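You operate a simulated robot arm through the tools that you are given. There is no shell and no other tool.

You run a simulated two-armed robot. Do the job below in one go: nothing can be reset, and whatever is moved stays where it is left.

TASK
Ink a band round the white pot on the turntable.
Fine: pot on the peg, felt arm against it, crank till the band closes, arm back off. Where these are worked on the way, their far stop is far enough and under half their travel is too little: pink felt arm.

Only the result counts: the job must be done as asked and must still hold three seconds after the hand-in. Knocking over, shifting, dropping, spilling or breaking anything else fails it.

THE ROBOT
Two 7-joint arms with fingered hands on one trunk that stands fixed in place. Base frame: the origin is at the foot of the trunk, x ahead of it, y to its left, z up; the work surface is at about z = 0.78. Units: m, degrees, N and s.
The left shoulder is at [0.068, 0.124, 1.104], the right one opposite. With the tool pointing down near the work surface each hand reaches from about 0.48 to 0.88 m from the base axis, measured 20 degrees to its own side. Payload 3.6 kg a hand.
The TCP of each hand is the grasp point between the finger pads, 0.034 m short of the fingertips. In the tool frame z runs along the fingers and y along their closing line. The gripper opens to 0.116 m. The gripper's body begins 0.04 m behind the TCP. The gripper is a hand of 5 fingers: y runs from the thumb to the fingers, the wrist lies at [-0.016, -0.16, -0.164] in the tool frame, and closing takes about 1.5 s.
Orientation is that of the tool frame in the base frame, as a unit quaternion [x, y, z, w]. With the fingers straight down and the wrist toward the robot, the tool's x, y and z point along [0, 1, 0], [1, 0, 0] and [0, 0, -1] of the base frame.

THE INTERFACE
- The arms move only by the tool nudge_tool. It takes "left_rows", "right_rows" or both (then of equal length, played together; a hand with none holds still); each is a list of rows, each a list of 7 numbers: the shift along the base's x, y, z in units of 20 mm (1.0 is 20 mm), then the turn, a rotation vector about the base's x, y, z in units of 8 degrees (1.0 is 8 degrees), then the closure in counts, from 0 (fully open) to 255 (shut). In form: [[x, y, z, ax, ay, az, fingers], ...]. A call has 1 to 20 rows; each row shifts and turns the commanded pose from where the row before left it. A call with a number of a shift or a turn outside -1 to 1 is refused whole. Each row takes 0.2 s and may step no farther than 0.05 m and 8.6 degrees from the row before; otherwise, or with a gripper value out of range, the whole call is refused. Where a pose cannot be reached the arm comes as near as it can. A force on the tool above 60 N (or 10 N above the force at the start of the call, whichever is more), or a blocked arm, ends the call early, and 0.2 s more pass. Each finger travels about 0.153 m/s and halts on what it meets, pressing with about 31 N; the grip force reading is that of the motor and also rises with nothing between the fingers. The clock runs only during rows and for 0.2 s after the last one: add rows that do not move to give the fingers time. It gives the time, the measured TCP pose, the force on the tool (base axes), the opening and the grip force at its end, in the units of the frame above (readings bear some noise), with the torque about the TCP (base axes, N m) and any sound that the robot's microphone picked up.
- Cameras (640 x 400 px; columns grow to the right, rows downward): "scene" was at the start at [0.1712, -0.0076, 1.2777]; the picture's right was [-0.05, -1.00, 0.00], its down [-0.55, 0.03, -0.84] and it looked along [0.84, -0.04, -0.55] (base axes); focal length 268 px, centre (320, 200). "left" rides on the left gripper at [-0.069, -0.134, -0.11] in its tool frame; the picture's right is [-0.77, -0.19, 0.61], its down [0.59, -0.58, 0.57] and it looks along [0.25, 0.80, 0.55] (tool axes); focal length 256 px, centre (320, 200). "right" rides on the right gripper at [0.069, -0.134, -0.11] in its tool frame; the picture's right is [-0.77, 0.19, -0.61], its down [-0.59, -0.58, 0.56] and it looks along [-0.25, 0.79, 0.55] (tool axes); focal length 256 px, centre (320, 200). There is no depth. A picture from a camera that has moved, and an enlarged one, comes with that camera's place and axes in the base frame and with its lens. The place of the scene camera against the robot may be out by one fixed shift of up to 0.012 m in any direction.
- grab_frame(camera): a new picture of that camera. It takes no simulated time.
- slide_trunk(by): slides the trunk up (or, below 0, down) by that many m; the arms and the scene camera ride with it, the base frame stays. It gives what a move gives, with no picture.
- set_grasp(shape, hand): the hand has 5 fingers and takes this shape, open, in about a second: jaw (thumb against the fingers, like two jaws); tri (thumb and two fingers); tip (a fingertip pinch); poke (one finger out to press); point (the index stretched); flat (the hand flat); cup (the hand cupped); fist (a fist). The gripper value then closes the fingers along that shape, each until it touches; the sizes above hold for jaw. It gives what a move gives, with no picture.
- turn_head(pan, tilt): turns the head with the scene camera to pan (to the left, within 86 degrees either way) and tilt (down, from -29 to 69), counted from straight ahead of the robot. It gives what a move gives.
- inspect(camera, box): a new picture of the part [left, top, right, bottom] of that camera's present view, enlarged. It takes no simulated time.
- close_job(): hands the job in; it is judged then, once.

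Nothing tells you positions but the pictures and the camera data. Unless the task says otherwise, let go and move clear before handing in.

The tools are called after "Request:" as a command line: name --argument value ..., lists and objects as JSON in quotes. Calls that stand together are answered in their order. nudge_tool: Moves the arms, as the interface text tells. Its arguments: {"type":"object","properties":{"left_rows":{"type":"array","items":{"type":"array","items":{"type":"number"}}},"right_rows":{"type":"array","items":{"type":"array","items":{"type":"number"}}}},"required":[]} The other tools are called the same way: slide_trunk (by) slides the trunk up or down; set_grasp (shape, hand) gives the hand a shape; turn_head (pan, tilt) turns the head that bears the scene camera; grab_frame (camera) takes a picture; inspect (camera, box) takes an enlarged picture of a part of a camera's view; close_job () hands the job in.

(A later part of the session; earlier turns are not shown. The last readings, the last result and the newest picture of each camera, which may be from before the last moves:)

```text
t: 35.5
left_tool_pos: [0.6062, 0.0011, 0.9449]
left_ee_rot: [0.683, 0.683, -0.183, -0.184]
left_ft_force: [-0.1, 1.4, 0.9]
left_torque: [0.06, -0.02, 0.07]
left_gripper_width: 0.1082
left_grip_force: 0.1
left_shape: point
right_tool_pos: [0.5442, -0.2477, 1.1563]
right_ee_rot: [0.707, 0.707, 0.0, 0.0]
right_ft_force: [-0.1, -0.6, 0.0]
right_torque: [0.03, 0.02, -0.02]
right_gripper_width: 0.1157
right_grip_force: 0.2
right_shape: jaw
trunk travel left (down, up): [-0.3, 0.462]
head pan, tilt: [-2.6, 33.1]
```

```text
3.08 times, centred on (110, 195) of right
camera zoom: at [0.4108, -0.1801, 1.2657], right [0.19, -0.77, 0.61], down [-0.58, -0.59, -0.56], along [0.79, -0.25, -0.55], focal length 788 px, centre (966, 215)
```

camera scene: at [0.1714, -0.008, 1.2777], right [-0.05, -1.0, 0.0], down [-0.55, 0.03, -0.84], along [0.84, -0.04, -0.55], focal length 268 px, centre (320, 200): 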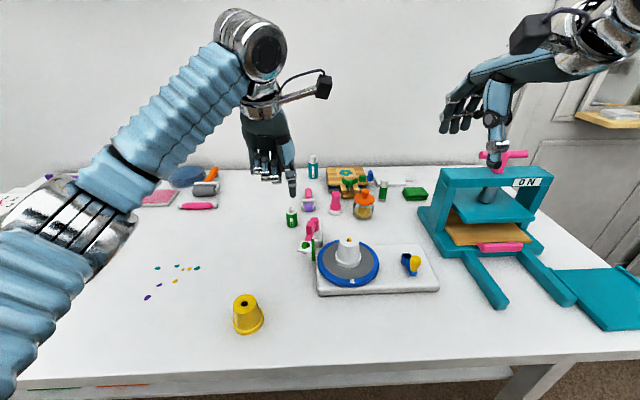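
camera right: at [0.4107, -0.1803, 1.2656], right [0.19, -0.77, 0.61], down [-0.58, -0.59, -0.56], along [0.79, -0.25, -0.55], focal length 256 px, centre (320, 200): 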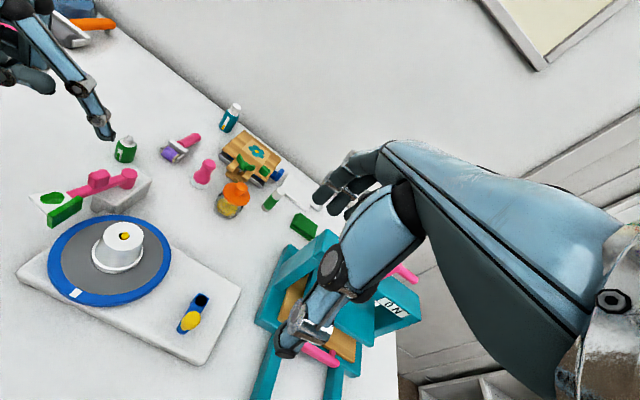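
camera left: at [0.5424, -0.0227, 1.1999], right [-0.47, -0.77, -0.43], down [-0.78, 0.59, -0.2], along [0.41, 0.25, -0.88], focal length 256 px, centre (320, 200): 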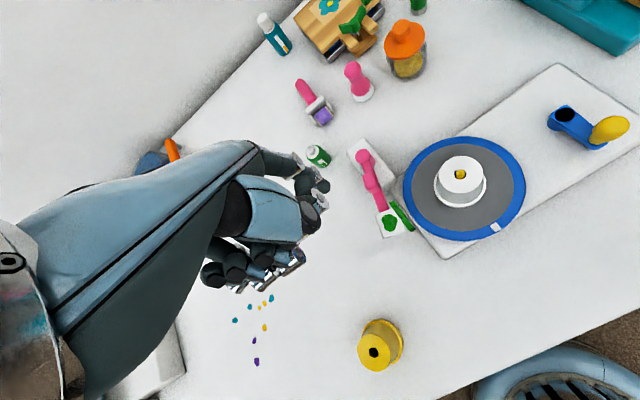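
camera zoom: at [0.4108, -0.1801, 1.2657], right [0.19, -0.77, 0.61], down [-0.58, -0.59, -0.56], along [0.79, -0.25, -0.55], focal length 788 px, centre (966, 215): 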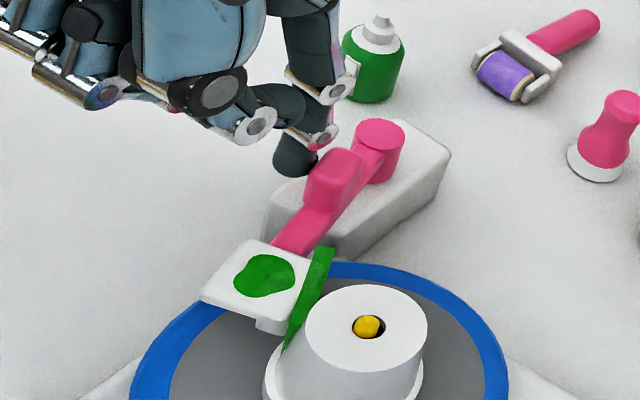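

The knob is at its far stop (light contact, 1.4 N). I'll ease the finger off by about 1.5 mm as a backstop and bring the right hand over the crank knob, near (0.566, -0.229) with its top at z ≈ 0.866.

Request:
nudge_tool --left_rows '[[0, 0.07, 0, 0, 0, 0, 0], [0, 0, 0, 0, 0, 0, 0], [0, 0, 0, 0, 0, 0, 0], [0, 0, 0, 0, 0, 0, 0], [0, 0, 0, 0, 0, 0, 0], [0, 0, 0, 0, 0, 0, 0], [0, 0, 0, 0, 0, 0, 0], [0, 0, 0, 0, 0, 0, 0], [0, 0, 0, 0, 0, 0, 0], [0, 0, 0, 0, 0, 0, 0]]' --right_rows '[[0.11, 0.1, -1, 0, 0, 0, 0], [0.11, 0.1, -1, 0, 0, 0, 0], [0.11, 0.1, -1, 0, 0, 0, 0], [0.11, 0.1, -1, 0, 0, 0, 0], [0.11, 0.1, -1, 0, 0, 0, 0], [0.11, 0.1, -1, 0, 0, 0, 0], [0.11, 0.1, -1, 0, 0, 0, 0], [0.11, 0.1, -1, 0, 0, 0, 0], [0.11, 0.1, -1, 0, 0, 0, 0], [0, 0, 0, 0, 0, 0, 0]]'

Request:
grab_frame --camera "right"

Request:
grab_frame --camera "scene"

Request:
grab_frame --camera "left"

```text
t: 37.7
left_tool_pos: [0.6077, 0.0018, 0.9442]
left_ee_rot: [0.683, 0.683, -0.184, -0.183]
left_ft_force: [-0.7, 0.5, 0.3]
left_torque: [0.05, 0.01, 0.0]
left_gripper_width: 0.1082
left_grip_force: 0.0
left_shape: point
right_tool_pos: [0.5641, -0.2314, 0.9749]
right_ee_rot: [0.707, 0.707, 0.0, 0.0]
right_ft_force: [-0.5, 0.1, 0.4]
right_torque: [0.02, -0.01, -0.01]
right_gripper_width: 0.1159
right_grip_force: 0.1
right_shape: jaw
trunk travel left (down, up): [-0.3, 0.462]
head pan, tilt: [-2.6, 33.1]
```

```text
taken
camera right: at [0.4304, -0.1625, 1.0852], right [0.19, -0.77, 0.61], down [-0.58, -0.59, -0.56], along [0.79, -0.25, -0.55], focal length 256 px, centre (320, 200)
```

right: 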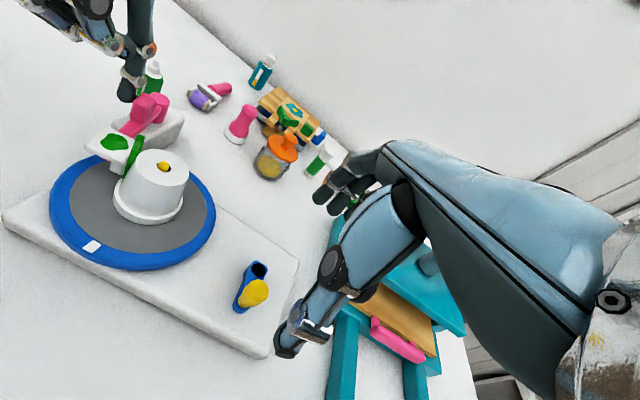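

```text
taken
camera scene: at [0.1713, -0.0079, 1.2777], right [-0.05, -1.0, 0.0], down [-0.55, 0.03, -0.84], along [0.84, -0.04, -0.55], focal length 268 px, centre (320, 200)
```

scene: 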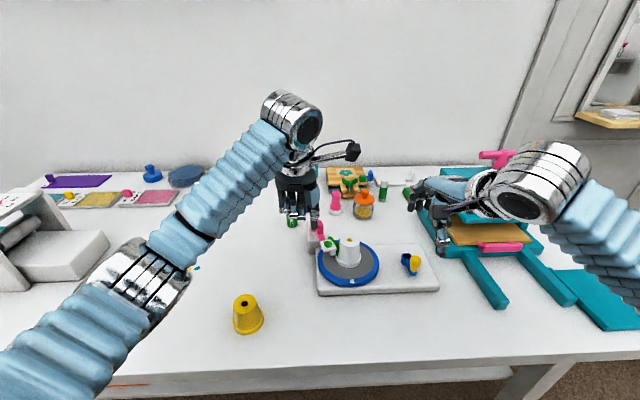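

```text
taken
camera left: at [0.5454, -0.0671, 1.1068], right [-0.47, -0.77, -0.44], down [-0.78, 0.59, -0.2], along [0.41, 0.25, -0.88], focal length 256 px, centre (320, 200)
```

left: 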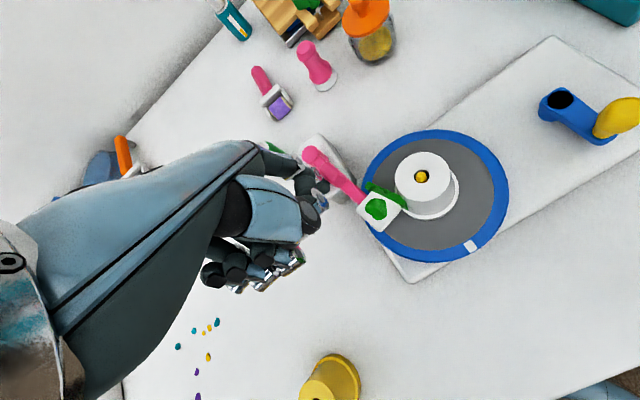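

The right hand is over the crank area. I'll zoom in to pin down the crank's hub and knob.

Request:
inspect --camera "right" --box '[210, 240, 310, 340]'

Request:
inspect --camera "scene" --box '[380, 200, 480, 300]'

Request:
inspect --camera "left" --box '[500, 60, 640, 180]'

```text
4.00 times, centred on (260, 290) of right
camera zoom: at [0.4304, -0.1625, 1.0852], right [0.19, -0.77, 0.61], down [-0.58, -0.59, -0.56], along [0.79, -0.25, -0.55], focal length 1024 px, centre (560, -160)
```

zoom: 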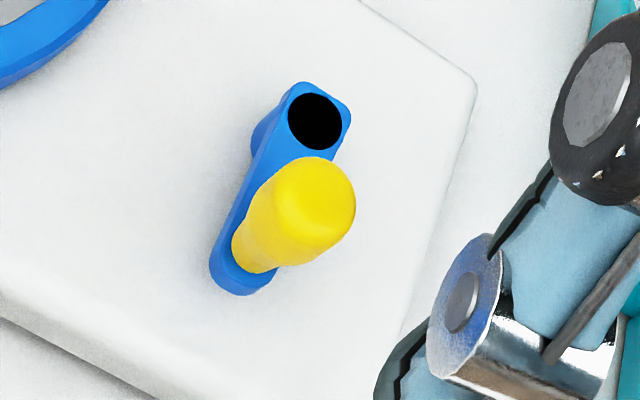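

```text
4.00 times, centred on (430, 250) of scene
camera zoom: at [0.1713, -0.0079, 1.2777], right [-0.05, -1.0, 0.0], down [-0.55, 0.03, -0.84], along [0.84, -0.04, -0.55], focal length 1071 px, centre (-120, 0)
```

zoom: 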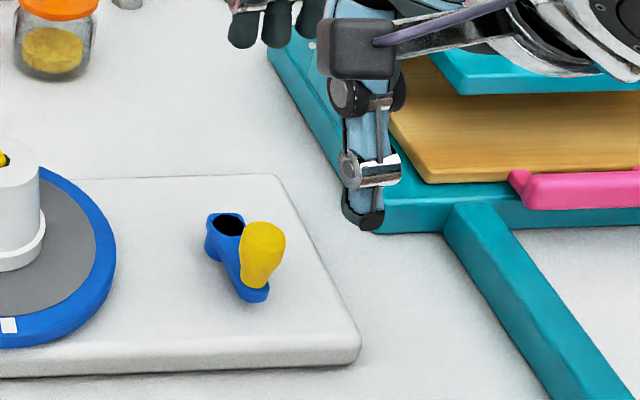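

```text
3.33 times, centred on (570, 120) of left
camera zoom: at [0.5454, -0.0671, 1.1068], right [-0.47, -0.77, -0.44], down [-0.78, 0.59, -0.2], along [0.41, 0.25, -0.88], focal length 853 px, centre (-513, 467)
```

zoom: 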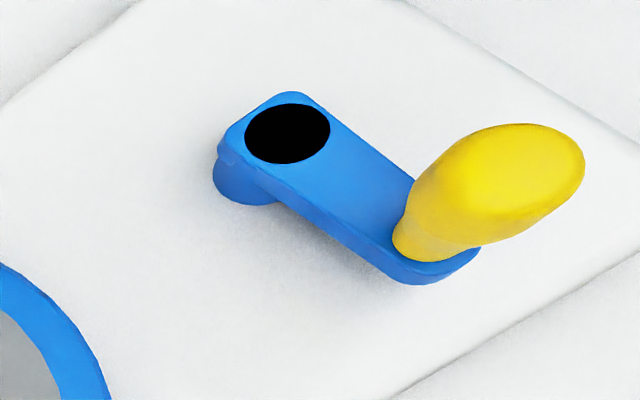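

The crank hub is at about (0.607, -0.230) with the knob on a 43 mm arm at (0.564, -0.229). I'll use the right index finger as an upright rod to push the knob round, so I'll shape the hand and pitch it now.

Request:
nudge_tool --right_rows '[[-0.5, 0, 0.8, 0, 0, 0, 0], [-0.5, 0, 0.8, 0, 0, 0, 0], [-0.5, 0, 0.8, 0, 0, 0, 0], [0, 0, 0, 0, 0, 0, 0]]'

Request:
set_grasp --hand "right" --shape "point"

Request:
nudge_tool --right_rows '[[0, 0, 0, 0, 1, 0, 0], [0, 0, 0, 0, 1, 0, 0], [0, 0, 0, 0, 1, 0, 0], [0, 0, 0, 0, 1, 0, 0], [0, 0, 0, 0, 1, 0, 0], [0, 0, 0, 0, 0, 0, 0]]'

Request:
grab_frame --camera "scene"

Request:
grab_frame --camera "right"

Request:
grab_frame --camera "left"

```text
t: 38.7
left_tool_pos: [0.6062, 0.0012, 0.9441]
left_ee_rot: [0.682, 0.683, -0.184, -0.183]
left_ft_force: [0.2, 0.8, -0.2]
left_torque: [0.04, -0.01, 0.04]
left_gripper_width: 0.1081
left_grip_force: 0.1
left_shape: point
right_tool_pos: [0.5348, -0.2299, 1.0249]
right_ee_rot: [0.708, 0.707, 0.0, 0.0]
right_ft_force: [0.4, 0.2, 0.4]
right_torque: [-0.02, -0.01, 0.03]
right_gripper_width: 0.116
right_grip_force: 0.1
right_shape: jaw
trunk travel left (down, up): [-0.3, 0.462]
head pan, tilt: [-2.6, 33.1]
```

```text
t: 39.6
left_tool_pos: [0.6068, 0.0027, 0.9452]
left_ee_rot: [0.683, 0.683, -0.184, -0.184]
left_ft_force: [0.1, 1.3, 1.2]
left_torque: [0.03, -0.03, -0.01]
left_gripper_width: 0.1081
left_grip_force: 0.1
left_shape: point
right_tool_pos: [0.5334, -0.2306, 1.0244]
right_ee_rot: [0.708, 0.706, 0.0, 0.0]
right_ft_force: [0.4, -0.4, -0.1]
right_torque: [-0.02, 0.0, -0.04]
right_gripper_width: 0.1081
right_grip_force: 0.0
right_shape: point
trunk travel left (down, up): [-0.3, 0.462]
head pan, tilt: [-2.6, 33.1]
```

```text
t: 41.0
left_tool_pos: [0.6065, 0.0026, 0.9448]
left_ee_rot: [0.683, 0.683, -0.183, -0.185]
left_ft_force: [0.2, 0.9, 0.1]
left_torque: [0.04, 0.02, 0.01]
left_gripper_width: 0.1079
left_grip_force: 0.1
left_shape: point
right_tool_pos: [0.5344, -0.2304, 1.0233]
right_ee_rot: [0.664, 0.664, -0.242, -0.243]
right_ft_force: [0.0, 0.3, -0.5]
right_torque: [0.01, 0.01, 0.0]
right_gripper_width: 0.1077
right_grip_force: 0.1
right_shape: point
trunk travel left (down, up): [-0.3, 0.462]
head pan, tilt: [-2.6, 33.1]
```

```text
taken
camera scene: at [0.1712, -0.008, 1.2777], right [-0.05, -1.0, 0.0], down [-0.55, 0.03, -0.84], along [0.84, -0.04, -0.55], focal length 268 px, centre (320, 200)
```

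scene: 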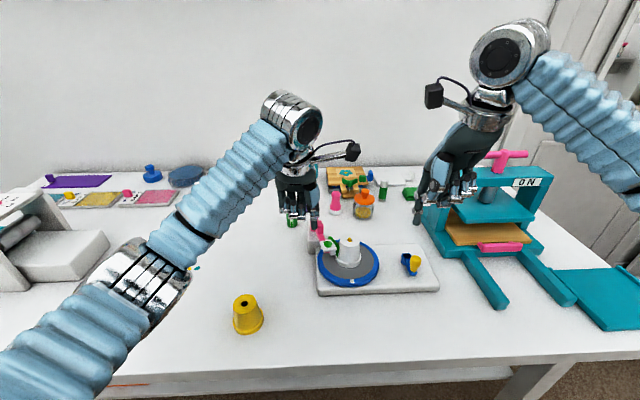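

```text
taken
camera right: at [0.5031, -0.1626, 1.194], right [0.54, -0.77, 0.35], down [-0.81, -0.59, -0.06], along [0.25, -0.25, -0.94], focal length 256 px, centre (320, 200)
```

right: 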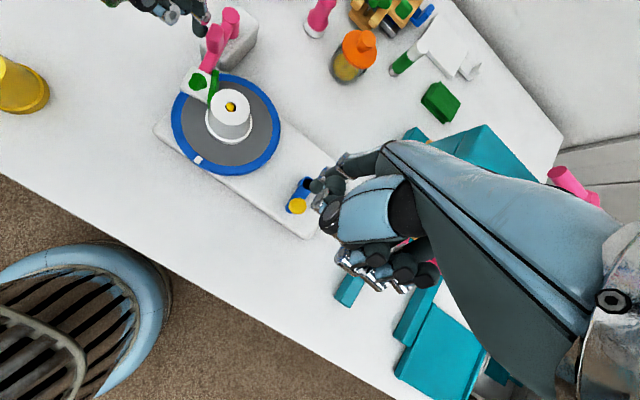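

```text
taken
camera left: at [0.5454, -0.0672, 1.1068], right [-0.47, -0.77, -0.44], down [-0.78, 0.59, -0.2], along [0.41, 0.25, -0.88], focal length 256 px, centre (320, 200)
```

left: 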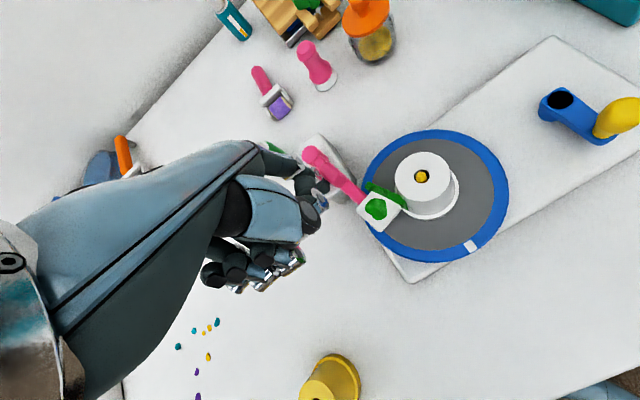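

Request:
inspect --camera "scene" --box '[380, 170, 480, 290]'

Request:
inspect --camera "right" --box '[260, 140, 380, 260]'

```text
3.33 times, centred on (430, 230) of scene
camera zoom: at [0.1712, -0.008, 1.2777], right [-0.05, -1.0, 0.0], down [-0.55, 0.03, -0.84], along [0.84, -0.04, -0.55], focal length 892 px, centre (-47, 100)
```

zoom: 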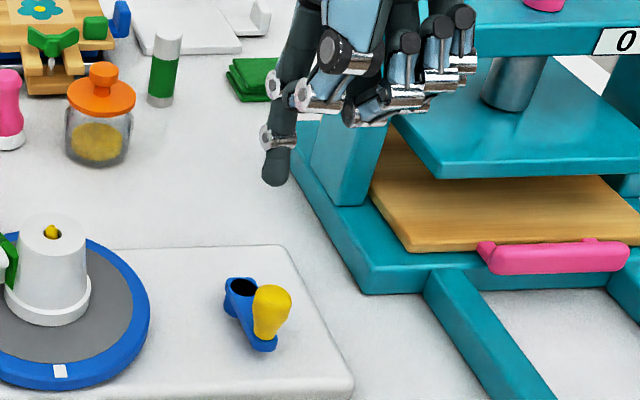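

```text
3.33 times, centred on (320, 200) of right
camera zoom: at [0.5031, -0.1626, 1.194], right [0.54, -0.77, 0.35], down [-0.81, -0.59, -0.06], along [0.25, -0.25, -0.94], focal length 853 px, centre (320, 200)
```

zoom: 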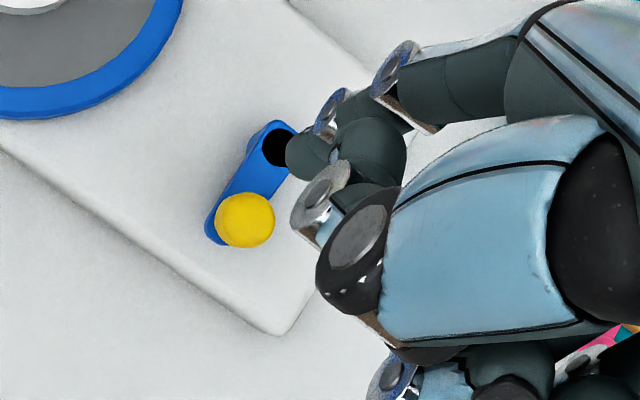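

The right fingertip measures (0.575, -0.213, 0.952), and the knob is about 23 mm thick. I'll bring the fingertip to the right of the knob and lower it to z ≈ 0.842, above the crank arm.

Request:
nudge_tool --right_rows '[[-0.15, -0.88, 0, 0, 0, 0, 0], [-0.15, -0.88, 0, 0, 0, 0, 0], [-0.15, -0.88, 0, 0, 0, 0, 0], [0, 0, -0.92, 0, 0, 0, 0], [0, 0, -0.92, 0, 0, 0, 0], [0, 0, -0.92, 0, 0, 0, 0], [0, 0, -0.92, 0, 0, 0, 0], [0, 0, -0.92, 0, 0, 0, 0], [0, 0, -0.9, 0, 0, 0, 0], [0, 0, 0, 0, 0, 0, 0]]'

Request:
inspect --camera "scene" --box '[380, 200, 480, 300]'

Request:
inspect --camera "right" --box '[200, 100, 380, 260]'

Request:
inspect --camera "left" --box '[340, 40, 640, 280]'

```text
t: 43.2
left_tool_pos: [0.6068, 0.0022, 0.9453]
left_ee_rot: [0.683, 0.683, -0.184, -0.184]
left_ft_force: [-0.2, 0.3, -0.6]
left_torque: [0.06, -0.02, 0.07]
left_gripper_width: 0.1079
left_grip_force: 0.0
left_shape: point
right_tool_pos: [0.5243, -0.2843, 0.9131]
right_ee_rot: [0.664, 0.665, -0.242, -0.242]
right_ft_force: [-0.3, -0.9, -0.8]
right_torque: [0.03, -0.02, -0.02]
right_gripper_width: 0.1078
right_grip_force: 0.1
right_shape: point
trunk travel left (down, up): [-0.3, 0.462]
head pan, tilt: [-2.6, 33.1]
```

```text
4.00 times, centred on (430, 250) of scene
camera zoom: at [0.1714, -0.0079, 1.2777], right [-0.05, -1.0, 0.0], down [-0.55, 0.03, -0.84], along [0.84, -0.04, -0.55], focal length 1071 px, centre (-120, 0)
```

zoom: 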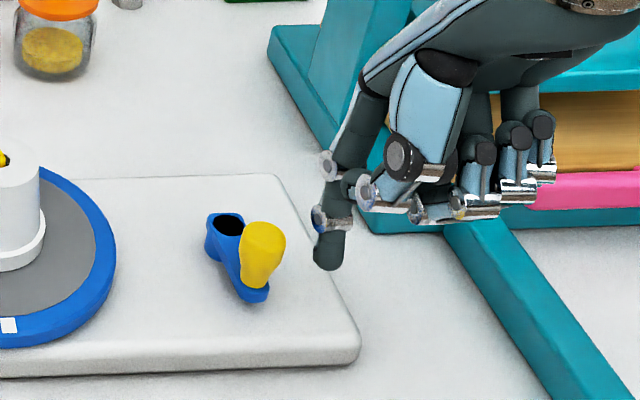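

```text
2.50 times, centred on (290, 180) of right
camera zoom: at [0.4931, -0.2158, 1.0833], right [0.54, -0.77, 0.35], down [-0.8, -0.59, -0.06], along [0.25, -0.25, -0.94], focal length 640 px, centre (395, 250)
```

zoom: 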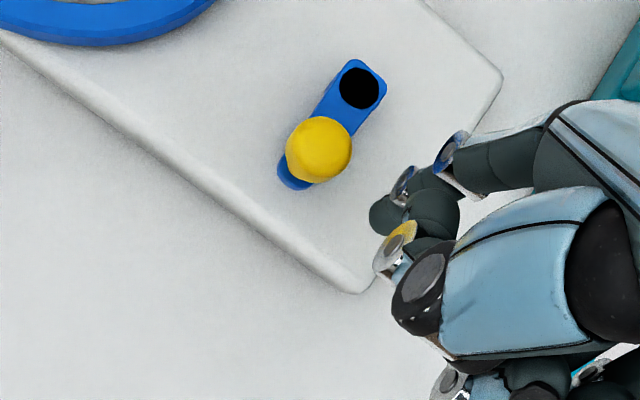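

```text
1.67 times, centred on (490, 160) of left
camera zoom: at [0.5455, -0.0672, 1.1068], right [-0.47, -0.77, -0.44], down [-0.78, 0.59, -0.2], along [0.41, 0.25, -0.88], focal length 427 px, centre (37, 267)
```

zoom: 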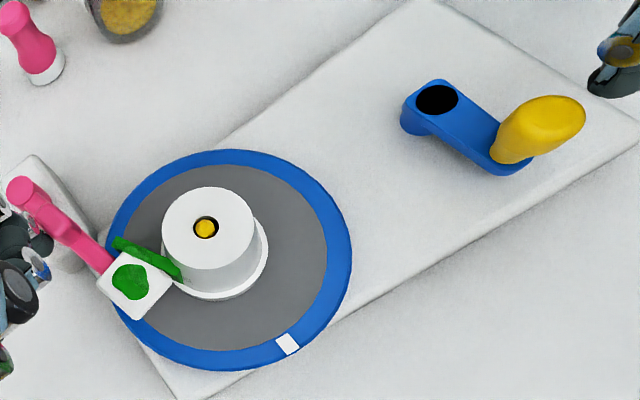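

The finger stands just right of the knob. I'll bring it to contact and push the crank through the first 30° clockwise, then check the disc mark.

Request:
nudge_tool --right_rows '[[-0.05, 0.45, 0, 0, 0, 0, 0], [-0.05, 0.45, 0, 0, 0, 0, 0], [-0.135, 0.39, 0, 0, 0, 0, 0], [-0.07, 0.405, 0, 0, 0, 0, 0], [0.005, 0.41, 0, 0, 0, 0, 0], [0, 0, 0, 0, 0, 0, 0]]'

Request:
inspect --camera "scene" --box '[290, 200, 450, 300]'

Request:
inspect --camera "left" --box '[340, 40, 640, 280]'

Request:
inspect --camera "right" --box '[200, 100, 380, 260]'

```text
t: 44.6
left_tool_pos: [0.6055, -0.0004, 0.9449]
left_ee_rot: [0.682, 0.683, -0.183, -0.185]
left_ft_force: [0.7, 2.3, -0.2]
left_torque: [0.17, -0.01, 0.13]
left_gripper_width: 0.108
left_grip_force: 0.0
left_shape: point
right_tool_pos: [0.5197, -0.2454, 0.9142]
right_ee_rot: [0.666, 0.663, -0.241, -0.242]
right_ft_force: [1.4, -27.4, 6.5]
right_torque: [-1.41, -0.49, -1.37]
right_gripper_width: 0.1082
right_grip_force: 0.1
right_shape: point
trunk travel left (down, up): [-0.3, 0.462]
head pan, tilt: [-2.6, 33.1]
```

```text
4.00 times, centred on (370, 250) of scene
camera zoom: at [0.1713, -0.0123, 1.2778], right [-0.05, -1.0, 0.0], down [-0.55, 0.03, -0.84], along [0.84, -0.04, -0.55], focal length 1071 px, centre (120, 0)
```

zoom: 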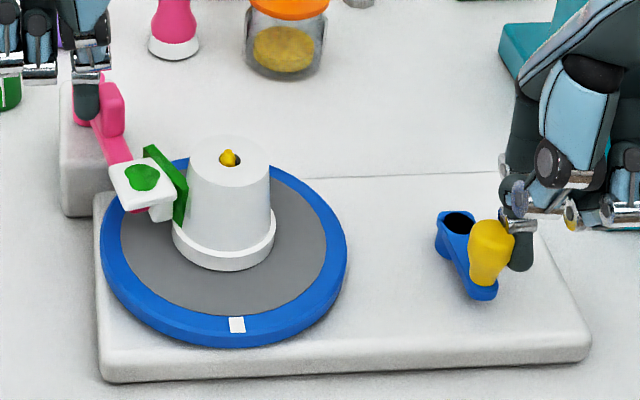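

```text
1.67 times, centred on (490, 160) of left
camera zoom: at [0.5455, -0.0698, 1.1067], right [-0.47, -0.77, -0.44], down [-0.78, 0.59, -0.2], along [0.41, 0.25, -0.88], focal length 427 px, centre (37, 267)
```

zoom: 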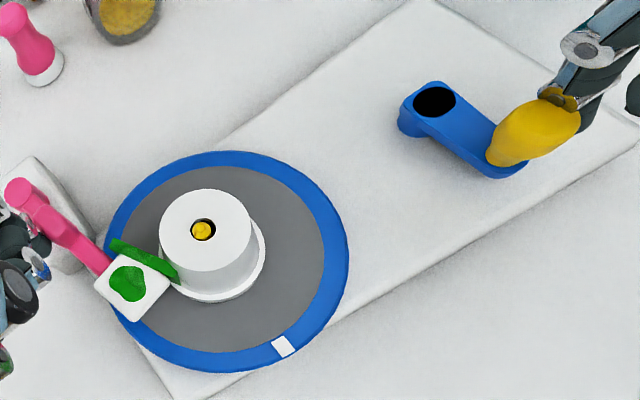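

```text
2.50 times, centred on (290, 180) of right
camera zoom: at [0.4883, -0.1766, 1.0838], right [0.53, -0.77, 0.35], down [-0.81, -0.59, -0.06], along [0.25, -0.25, -0.93], focal length 640 px, centre (395, 250)
```

zoom: 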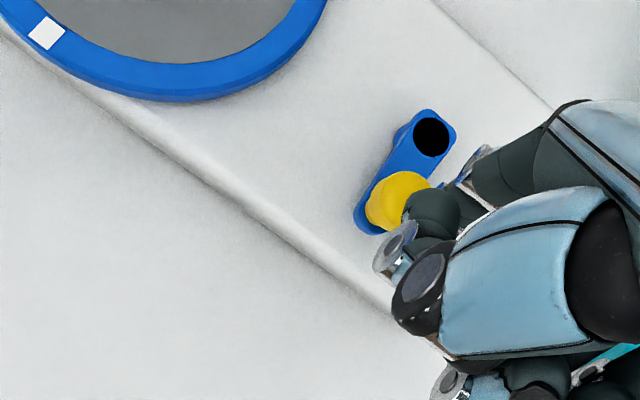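

The crank didn't give way to 27 N in this direction and the disc mark hasn't moved, so it probably turns only the other way. I'll back off and go to the knob's left side to push it counter-clockwise.

Request:
nudge_tool --right_rows '[[0.1, -0.5, 0, 0, 0, 0, 0], [0.1, -0.6, 0, 0, 0, 0, 0], [0.1, -0.8, 0, 0, 0, 0, 0], [0, 0, 0.9, 0, 0, 0, 0], [0, 0, 0.9, 0, 0, 0, 0], [0, 0, 0.9, 0, 0, 0, 0], [0, 0, 0, 0, 0, 0, 0]]'

Request:
inspect --camera "scene" --box '[290, 200, 450, 300]'

Request:
inspect --camera "right" --box '[160, 60, 380, 260]'

```text
t: 46.2
left_tool_pos: [0.6069, 0.0022, 0.944]
left_ee_rot: [0.683, 0.683, -0.184, -0.185]
left_ft_force: [-0.8, 1.1, 0.4]
left_torque: [0.05, -0.02, 0.06]
left_gripper_width: 0.1078
left_grip_force: 0.2
left_shape: point
right_tool_pos: [0.5258, -0.2798, 0.9683]
right_ee_rot: [0.664, 0.665, -0.242, -0.243]
right_ft_force: [-0.4, -1.6, -0.5]
right_torque: [-0.01, 0.02, -0.02]
right_gripper_width: 0.0
right_grip_force: 0.0
right_shape: point
trunk travel left (down, up): [-0.3, 0.462]
head pan, tilt: [-2.6, 33.1]
```

```text
4.00 times, centred on (370, 250) of scene
camera zoom: at [0.1715, -0.0081, 1.2777], right [-0.05, -1.0, 0.0], down [-0.55, 0.03, -0.84], along [0.84, -0.04, -0.55], focal length 1071 px, centre (120, 0)
```

zoom: 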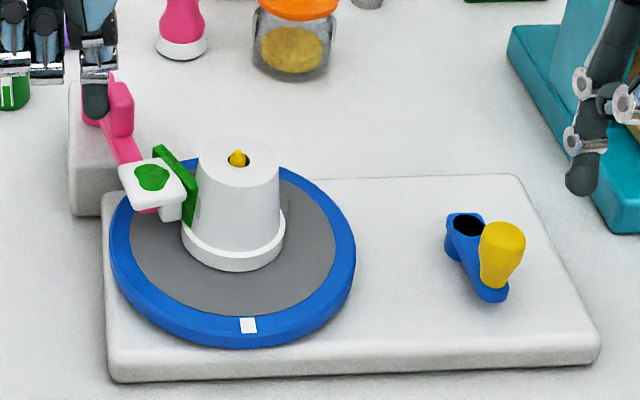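

```text
2.00 times, centred on (270, 160) of right
camera zoom: at [0.494, -0.2108, 1.1379], right [0.54, -0.77, 0.35], down [-0.81, -0.59, -0.06], along [0.25, -0.25, -0.94], focal length 512 px, centre (420, 280)
```

zoom: 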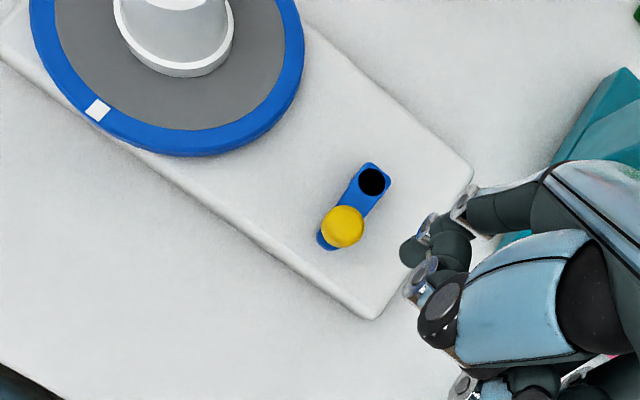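

The crank hasn't moved (knob still at 0.5655, -0.2295). I'll hop the finger over to the knob's left side and push the other way.

Request:
nudge_tool --right_rows '[[-0.02, 0.85, 0, 0, 0, 0, 0], [-0.02, 0.85, 0, 0, 0, 0, 0], [-0.02, 0.85, 0, 0, 0, 0, 0], [-0.02, 0.85, 0, 0, 0, 0, 0], [0, 0, -0.9, 0, 0, 0, 0], [0, 0, -0.9, 0, 0, 0, 0], [0, 0, -0.9, 0, 0, 0, 0], [0, 0, 0, 0, 0, 0, 0]]'

Request:
inspect --camera "scene" --box '[290, 200, 450, 300]'

Request:
inspect --camera "right" --box '[200, 80, 420, 280]'

```text
t: 48.0
left_tool_pos: [0.607, 0.0028, 0.9445]
left_ee_rot: [0.683, 0.683, -0.183, -0.183]
left_ft_force: [0.1, 1.1, 1.0]
left_torque: [0.05, 0.02, 0.05]
left_gripper_width: 0.1079
left_grip_force: 0.1
left_shape: point
right_tool_pos: [0.524, -0.2108, 0.913]
right_ee_rot: [0.664, 0.664, -0.243, -0.242]
right_ft_force: [-0.9, 1.5, -0.3]
right_torque: [0.0, 0.0, -0.05]
right_gripper_width: 0.0002
right_grip_force: 0.1
right_shape: point
trunk travel left (down, up): [-0.3, 0.462]
head pan, tilt: [-2.6, 33.1]
```

```text
4.00 times, centred on (370, 250) of scene
camera zoom: at [0.1713, -0.0079, 1.2777], right [-0.05, -1.0, 0.0], down [-0.55, 0.03, -0.84], along [0.84, -0.04, -0.55], focal length 1071 px, centre (120, 0)
```

zoom: 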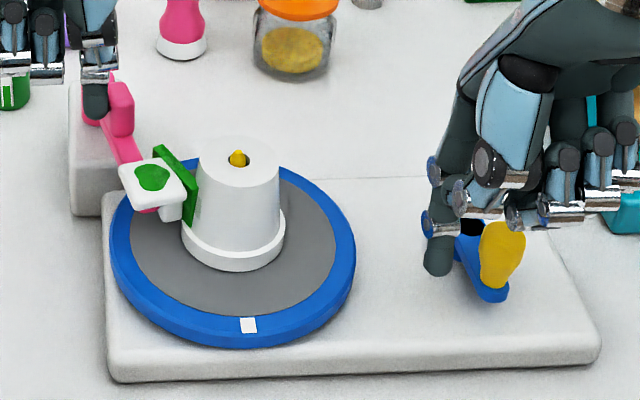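

```text
2.00 times, centred on (310, 180) of right
camera zoom: at [0.4922, -0.1434, 1.0835], right [0.54, -0.77, 0.35], down [-0.81, -0.59, -0.06], along [0.25, -0.25, -0.94], focal length 512 px, centre (340, 240)
```

zoom: 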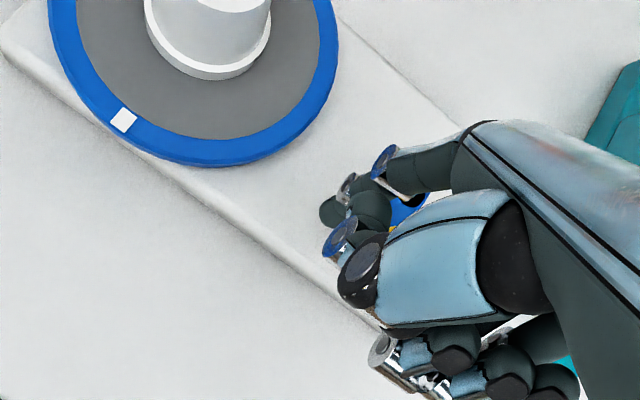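

The finger is now on the knob's left side. I'll push gently counter-clockwise (toward -y).

Request:
nudge_tool --right_rows '[[0, -0.35, 0, 0, 0, 0, 0], [0, -0.35, 0, 0, 0, 0, 0], [-0.135, -0.39, 0, 0, 0, 0, 0], [-0.07, -0.405, 0, 0, 0, 0, 0], [0, 0, 0, 0, 0, 0, 0]]'

Request:
inspect --camera "scene" --box '[290, 200, 450, 300]'

Request:
inspect --camera "left" --box '[340, 40, 640, 280]'

```text
t: 49.2
left_tool_pos: [0.6063, 0.0023, 0.9454]
left_ee_rot: [0.682, 0.683, -0.184, -0.184]
left_ft_force: [-0.5, 0.8, 0.0]
left_torque: [0.0, -0.02, -0.01]
left_gripper_width: 0.1074
left_grip_force: 0.0
left_shape: point
right_tool_pos: [0.5188, -0.2418, 0.9134]
right_ee_rot: [0.665, 0.664, -0.241, -0.242]
right_ft_force: [0.3, 0.3, -0.1]
right_torque: [0.05, -0.08, 0.04]
right_gripper_width: 0.0
right_grip_force: 0.1
right_shape: point
trunk travel left (down, up): [-0.3, 0.462]
head pan, tilt: [-2.6, 33.1]
```

```text
4.00 times, centred on (370, 250) of scene
camera zoom: at [0.1713, -0.0079, 1.2777], right [-0.05, -1.0, 0.0], down [-0.55, 0.03, -0.84], along [0.84, -0.04, -0.55], focal length 1071 px, centre (120, 0)
```

zoom: 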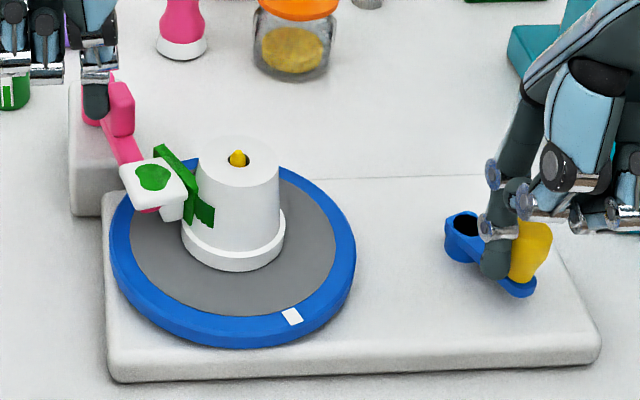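

```text
1.67 times, centred on (490, 160) of left
camera zoom: at [0.5454, -0.0672, 1.1068], right [-0.47, -0.77, -0.44], down [-0.78, 0.59, -0.2], along [0.41, 0.25, -0.88], focal length 427 px, centre (37, 267)
```

zoom: 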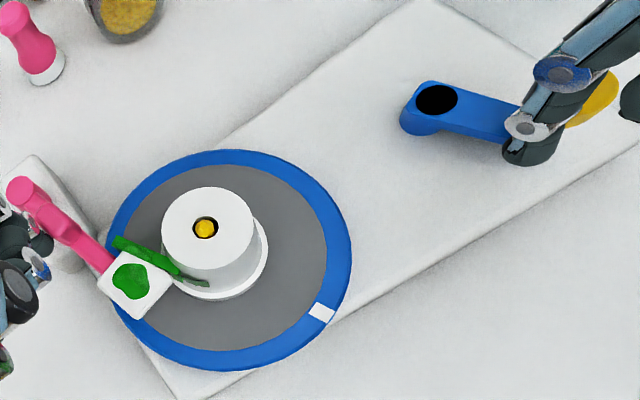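

Counter-clockwise works: a green band is growing on the pot and the disc turns about one-to-one with the crank. I'll push the knob on through the next 90° and check.

Request:
nudge_tool --right_rows '[[0, -0.415, 0, 0, 0, 0, 0], [0.065, -0.405, 0, 0, 0, 0, 0], [0.14, -0.385, 0, 0, 0, 0, 0], [0.205, -0.36, 0, 0, 0, 0, 0], [0.265, -0.315, 0, 0, 0, 0, 0], [0.31, -0.265, 0, 0, 0, 0, 0], [0.355, -0.21, 0, 0, 0, 0, 0], [0.385, -0.14, 0, 0, 0, 0, 0], [0, 0, 0, 0, 0, 0, 0]]'

Request:
inspect --camera "scene" --box '[290, 200, 450, 300]'

Request:
inspect --camera "left" --box '[340, 40, 640, 280]'

Request:
inspect --camera "right" --box '[200, 80, 420, 280]'

```text
t: 51.2
left_tool_pos: [0.6068, 0.0025, 0.9443]
left_ee_rot: [0.683, 0.683, -0.183, -0.184]
left_ft_force: [-0.7, 0.9, 0.0]
left_torque: [-0.01, 0.02, 0.09]
left_gripper_width: 0.1082
left_grip_force: 0.0
left_shape: point
right_tool_pos: [0.5539, -0.2919, 0.9128]
right_ee_rot: [0.664, 0.664, -0.243, -0.242]
right_ft_force: [-0.1, 0.0, -0.1]
right_torque: [-0.01, 0.03, 0.01]
right_gripper_width: 0.1078
right_grip_force: 0.1
right_shape: point
trunk travel left (down, up): [-0.3, 0.462]
head pan, tilt: [-2.6, 33.1]
```

```text
4.00 times, centred on (370, 250) of scene
camera zoom: at [0.1714, -0.0081, 1.2777], right [-0.05, -1.0, 0.0], down [-0.55, 0.03, -0.84], along [0.84, -0.04, -0.55], focal length 1071 px, centre (120, 0)
```

zoom: 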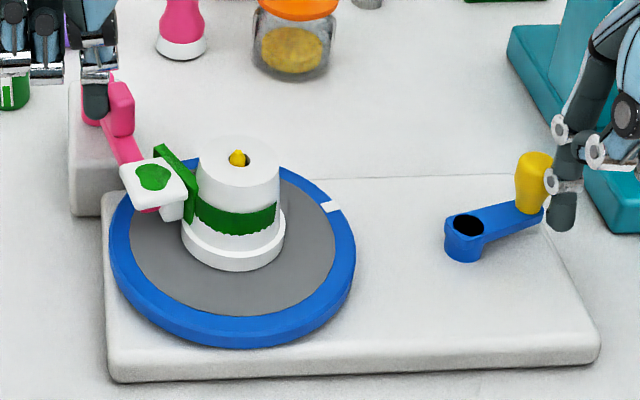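

```text
1.67 times, centred on (490, 160) of left
camera zoom: at [0.5455, -0.0674, 1.1068], right [-0.47, -0.77, -0.44], down [-0.78, 0.59, -0.2], along [0.41, 0.25, -0.88], focal length 427 px, centre (37, 267)
```

zoom: 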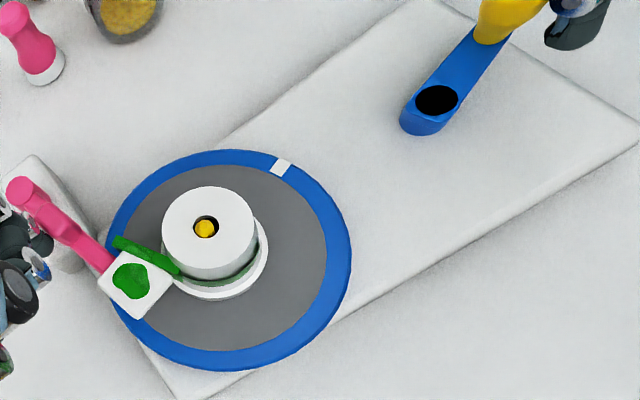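

```text
2.00 times, centred on (310, 180) of right
camera zoom: at [0.5228, -0.223, 1.0834], right [0.54, -0.77, 0.35], down [-0.81, -0.59, -0.06], along [0.25, -0.25, -0.94], focal length 512 px, centre (340, 240)
```

zoom: 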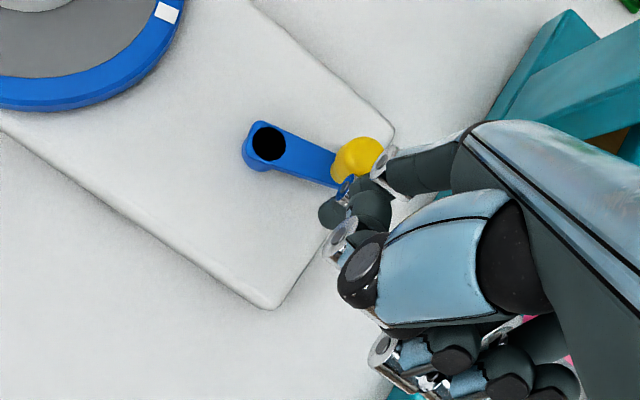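

The band keeps growing and the forces are near zero. I'll carry the knob round the far side through the next 100°.

Request:
nudge_tool --right_rows '[[0.405, -0.075, 0, 0, 0, 0, 0], [0.415, 0, 0, 0, 0, 0, 0], [0.405, 0.065, 0, 0, 0, 0, 0], [0.385, 0.14, 0, 0, 0, 0, 0], [0.36, 0.205, 0, 0, 0, 0, 0], [0.315, 0.265, 0, 0, 0, 0, 0], [0.265, 0.31, 0, 0, 0, 0, 0], [0.21, 0.355, 0, 0, 0, 0, 0], [0, 0, 0, 0, 0, 0, 0]]'

Request:
inspect --camera "scene" --box '[290, 200, 450, 300]'

Request:
inspect --camera "left" --box '[340, 0, 640, 280]'

Request:
inspect --camera "right" --box '[160, 80, 420, 280]'

```text
t: 53.2
left_tool_pos: [0.6076, 0.0022, 0.9444]
left_ee_rot: [0.683, 0.683, -0.183, -0.184]
left_ft_force: [-0.8, 0.6, 0.7]
left_torque: [0.04, 0.01, 0.05]
left_gripper_width: 0.108
left_grip_force: 0.0
left_shape: point
right_tool_pos: [0.6118, -0.2655, 0.9144]
right_ee_rot: [0.664, 0.665, -0.242, -0.243]
right_ft_force: [0.1, -0.3, 0.5]
right_torque: [0.02, -0.03, -0.03]
right_gripper_width: 0.1083
right_grip_force: 0.1
right_shape: point
trunk travel left (down, up): [-0.3, 0.462]
head pan, tilt: [-2.6, 33.1]
```

```text
4.00 times, centred on (370, 250) of scene
camera zoom: at [0.1746, -0.008, 1.2777], right [-0.05, -1.0, 0.0], down [-0.55, 0.03, -0.84], along [0.84, -0.04, -0.55], focal length 1071 px, centre (120, 0)
```

zoom: 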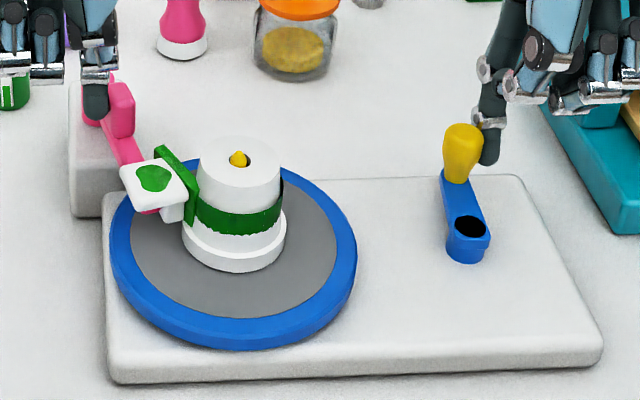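

```text
1.43 times, centred on (490, 140) of left
camera zoom: at [0.5471, -0.0673, 1.1064], right [-0.47, -0.77, -0.43], down [-0.78, 0.59, -0.2], along [0.41, 0.25, -0.88], focal length 366 px, centre (77, 286)
```

zoom: 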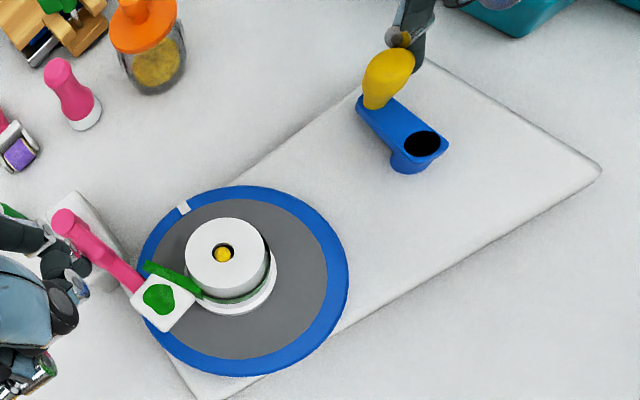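

```text
2.00 times, centred on (290, 180) of right
camera zoom: at [0.5798, -0.198, 1.0836], right [0.54, -0.77, 0.35], down [-0.81, -0.59, -0.06], along [0.25, -0.25, -0.94], focal length 512 px, centre (380, 240)
```

zoom: 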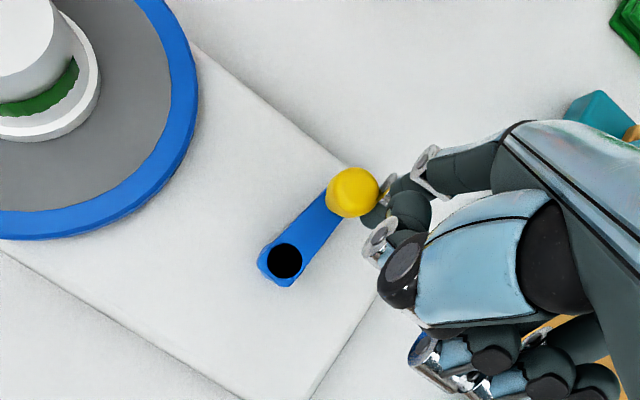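

About 200° is done and the band follows. I'll continue over the far-left part in a shorter stretch and check that the hand clears the knob.

Request:
nudge_tool --right_rows '[[0.14, 0.385, 0, 0, 0, 0, 0], [0.075, 0.405, 0, 0, 0, 0, 0], [0, 0.415, 0, 0, 0, 0, 0], [-0.065, 0.405, 0, 0, 0, 0, 0], [-0.14, 0.385, 0, 0, 0, 0, 0], [0, 0, 0, 0, 0, 0, 0]]'

Request:
inspect --camera "scene" --box '[290, 200, 450, 300]'

Request:
inspect --camera "left" --box '[340, 0, 640, 280]'

Request:
inspect --camera "right" --box '[160, 80, 420, 280]'

```text
t: 54.6
left_tool_pos: [0.6098, 0.0015, 0.9442]
left_ee_rot: [0.683, 0.682, -0.184, -0.186]
left_ft_force: [-1.2, 1.5, 1.0]
left_torque: [0.05, 0.03, 0.05]
left_gripper_width: 0.1081
left_grip_force: 0.0
left_shape: point
right_tool_pos: [0.6136, -0.2263, 0.9133]
right_ee_rot: [0.664, 0.664, -0.244, -0.242]
right_ft_force: [-1.0, -0.4, 0.9]
right_torque: [0.0, -0.04, 0.0]
right_gripper_width: 0.0003
right_grip_force: 0.1
right_shape: point
trunk travel left (down, up): [-0.3, 0.462]
head pan, tilt: [-2.6, 33.1]
```

```text
4.00 times, centred on (370, 250) of scene
camera zoom: at [0.1961, -0.0079, 1.2772], right [-0.05, -1.0, 0.0], down [-0.56, 0.03, -0.83], along [0.83, -0.04, -0.56], focal length 1071 px, centre (120, 0)
```

zoom: 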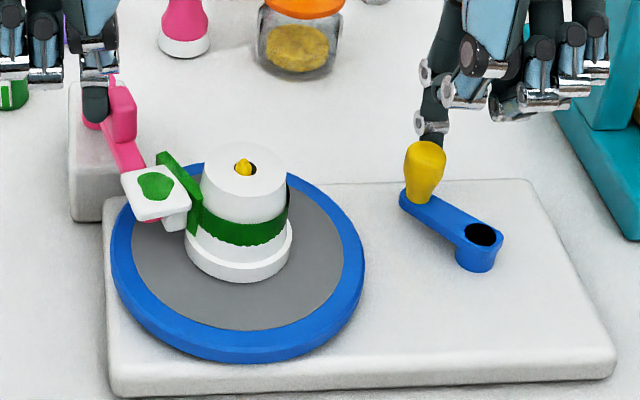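

```text
1.43 times, centred on (490, 140) of left
camera zoom: at [0.5499, -0.0671, 1.1064], right [-0.47, -0.77, -0.43], down [-0.78, 0.59, -0.2], along [0.41, 0.25, -0.88], focal length 366 px, centre (77, 286)
```

zoom: 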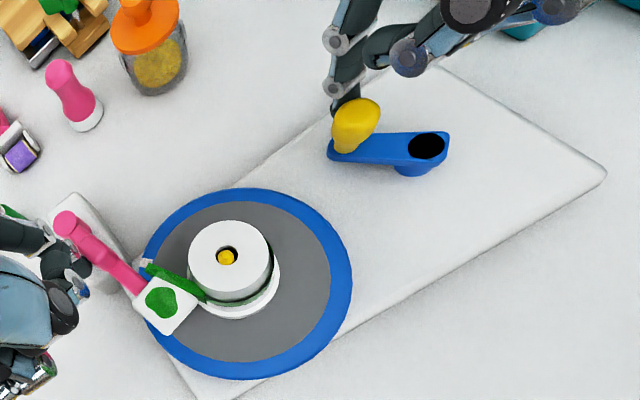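

```text
2.00 times, centred on (290, 180) of right
camera zoom: at [0.5824, -0.1576, 1.0832], right [0.54, -0.77, 0.35], down [-0.8, -0.59, -0.06], along [0.25, -0.25, -0.94], focal length 512 px, centre (380, 240)
```

zoom: 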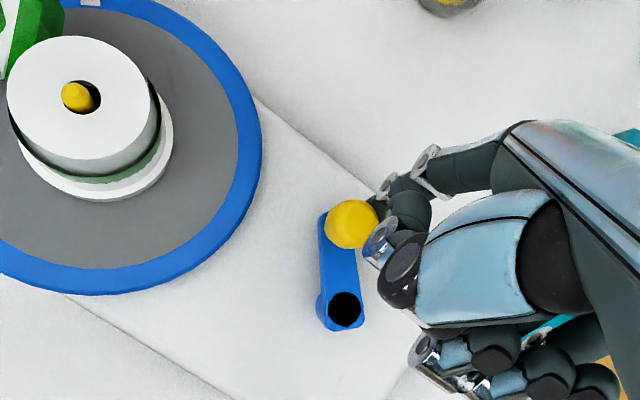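

The trunk leaned a little forward, but both hands are tracking and the crank is at about 240°. I'll continue through the next 50°.

Request:
nudge_tool --right_rows '[[-0.205, 0.36, 0, 0, 0, 0, 0], [-0.265, 0.315, 0, 0, 0, 0, 0], [-0.31, 0.265, 0, 0, 0, 0, 0], [-0.355, 0.21, 0, 0, 0, 0, 0], [-0.385, 0.14, 0, 0, 0, 0, 0], [0, 0, 0, 0, 0, 0, 0]]'

Request:
inspect --camera "scene" --box '[290, 200, 450, 300]'

Request:
inspect --camera "left" --box '[340, 0, 640, 280]'

Request:
inspect --camera "right" --box '[160, 80, 420, 280]'

```text
t: 55.3
left_tool_pos: [0.6006, -0.0087, 0.9579]
left_ee_rot: [0.697, 0.679, -0.178, -0.147]
left_ft_force: [-0.5, 0.3, -0.1]
left_torque: [0.02, -0.05, 0.01]
left_gripper_width: 0.1078
left_grip_force: 0.2
left_shape: point
right_tool_pos: [0.5841, -0.2159, 0.9232]
right_ee_rot: [0.67, 0.662, -0.239, -0.236]
right_ft_force: [-0.3, -1.2, -0.1]
right_torque: [0.03, -0.03, -0.02]
right_gripper_width: 0.0
right_grip_force: 0.1
right_shape: point
trunk travel left (down, up): [-0.3, 0.462]
head pan, tilt: [-2.6, 33.1]
stopped in row 3 (right hand): the arm was blocked; the commanded pose is now the measured one
```

```text
4.00 times, centred on (370, 250) of scene
camera zoom: at [0.2182, -0.0082, 1.2763], right [-0.05, -1.0, 0.0], down [-0.58, 0.03, -0.82], along [0.82, -0.04, -0.58], focal length 1071 px, centre (120, 0)
```

zoom: 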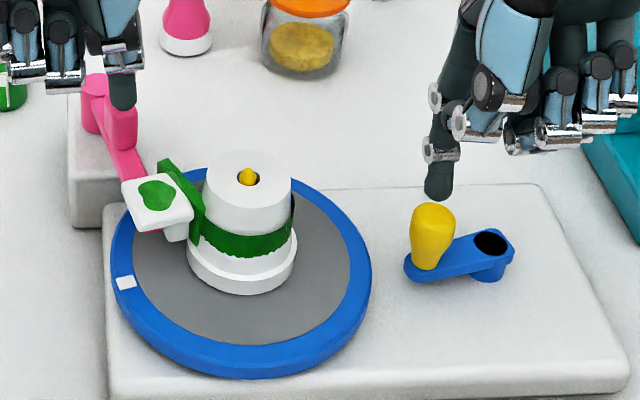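

```text
1.43 times, centred on (490, 140) of left
camera zoom: at [0.5288, -0.069, 1.119], right [-0.45, -0.78, -0.42], down [-0.76, 0.59, -0.28], along [0.47, 0.2, -0.86], focal length 366 px, centre (77, 286)
```

zoom: 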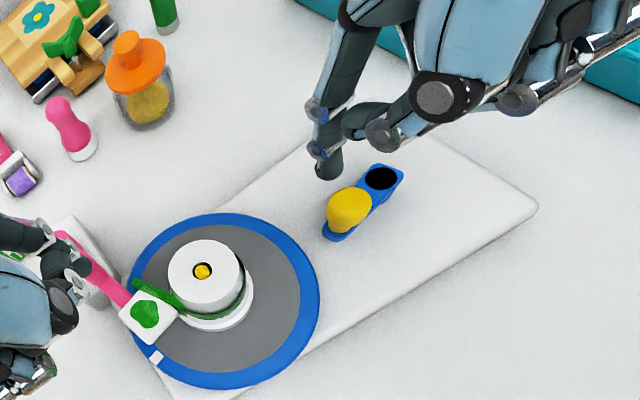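

```text
2.00 times, centred on (290, 180) of right
camera zoom: at [0.5513, -0.1456, 1.0914], right [0.52, -0.77, 0.36], down [-0.81, -0.58, -0.07], along [0.26, -0.26, -0.93], focal length 512 px, centre (380, 240)
```

zoom: 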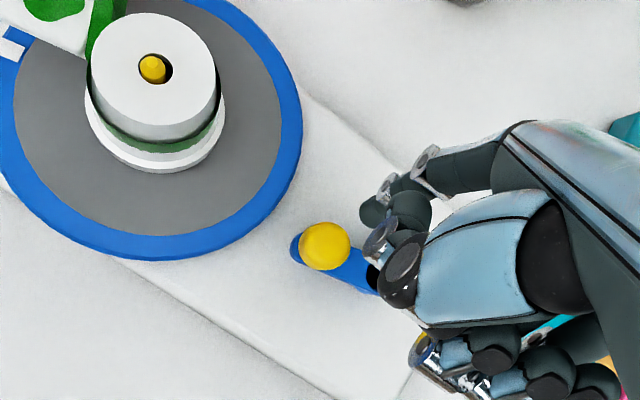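

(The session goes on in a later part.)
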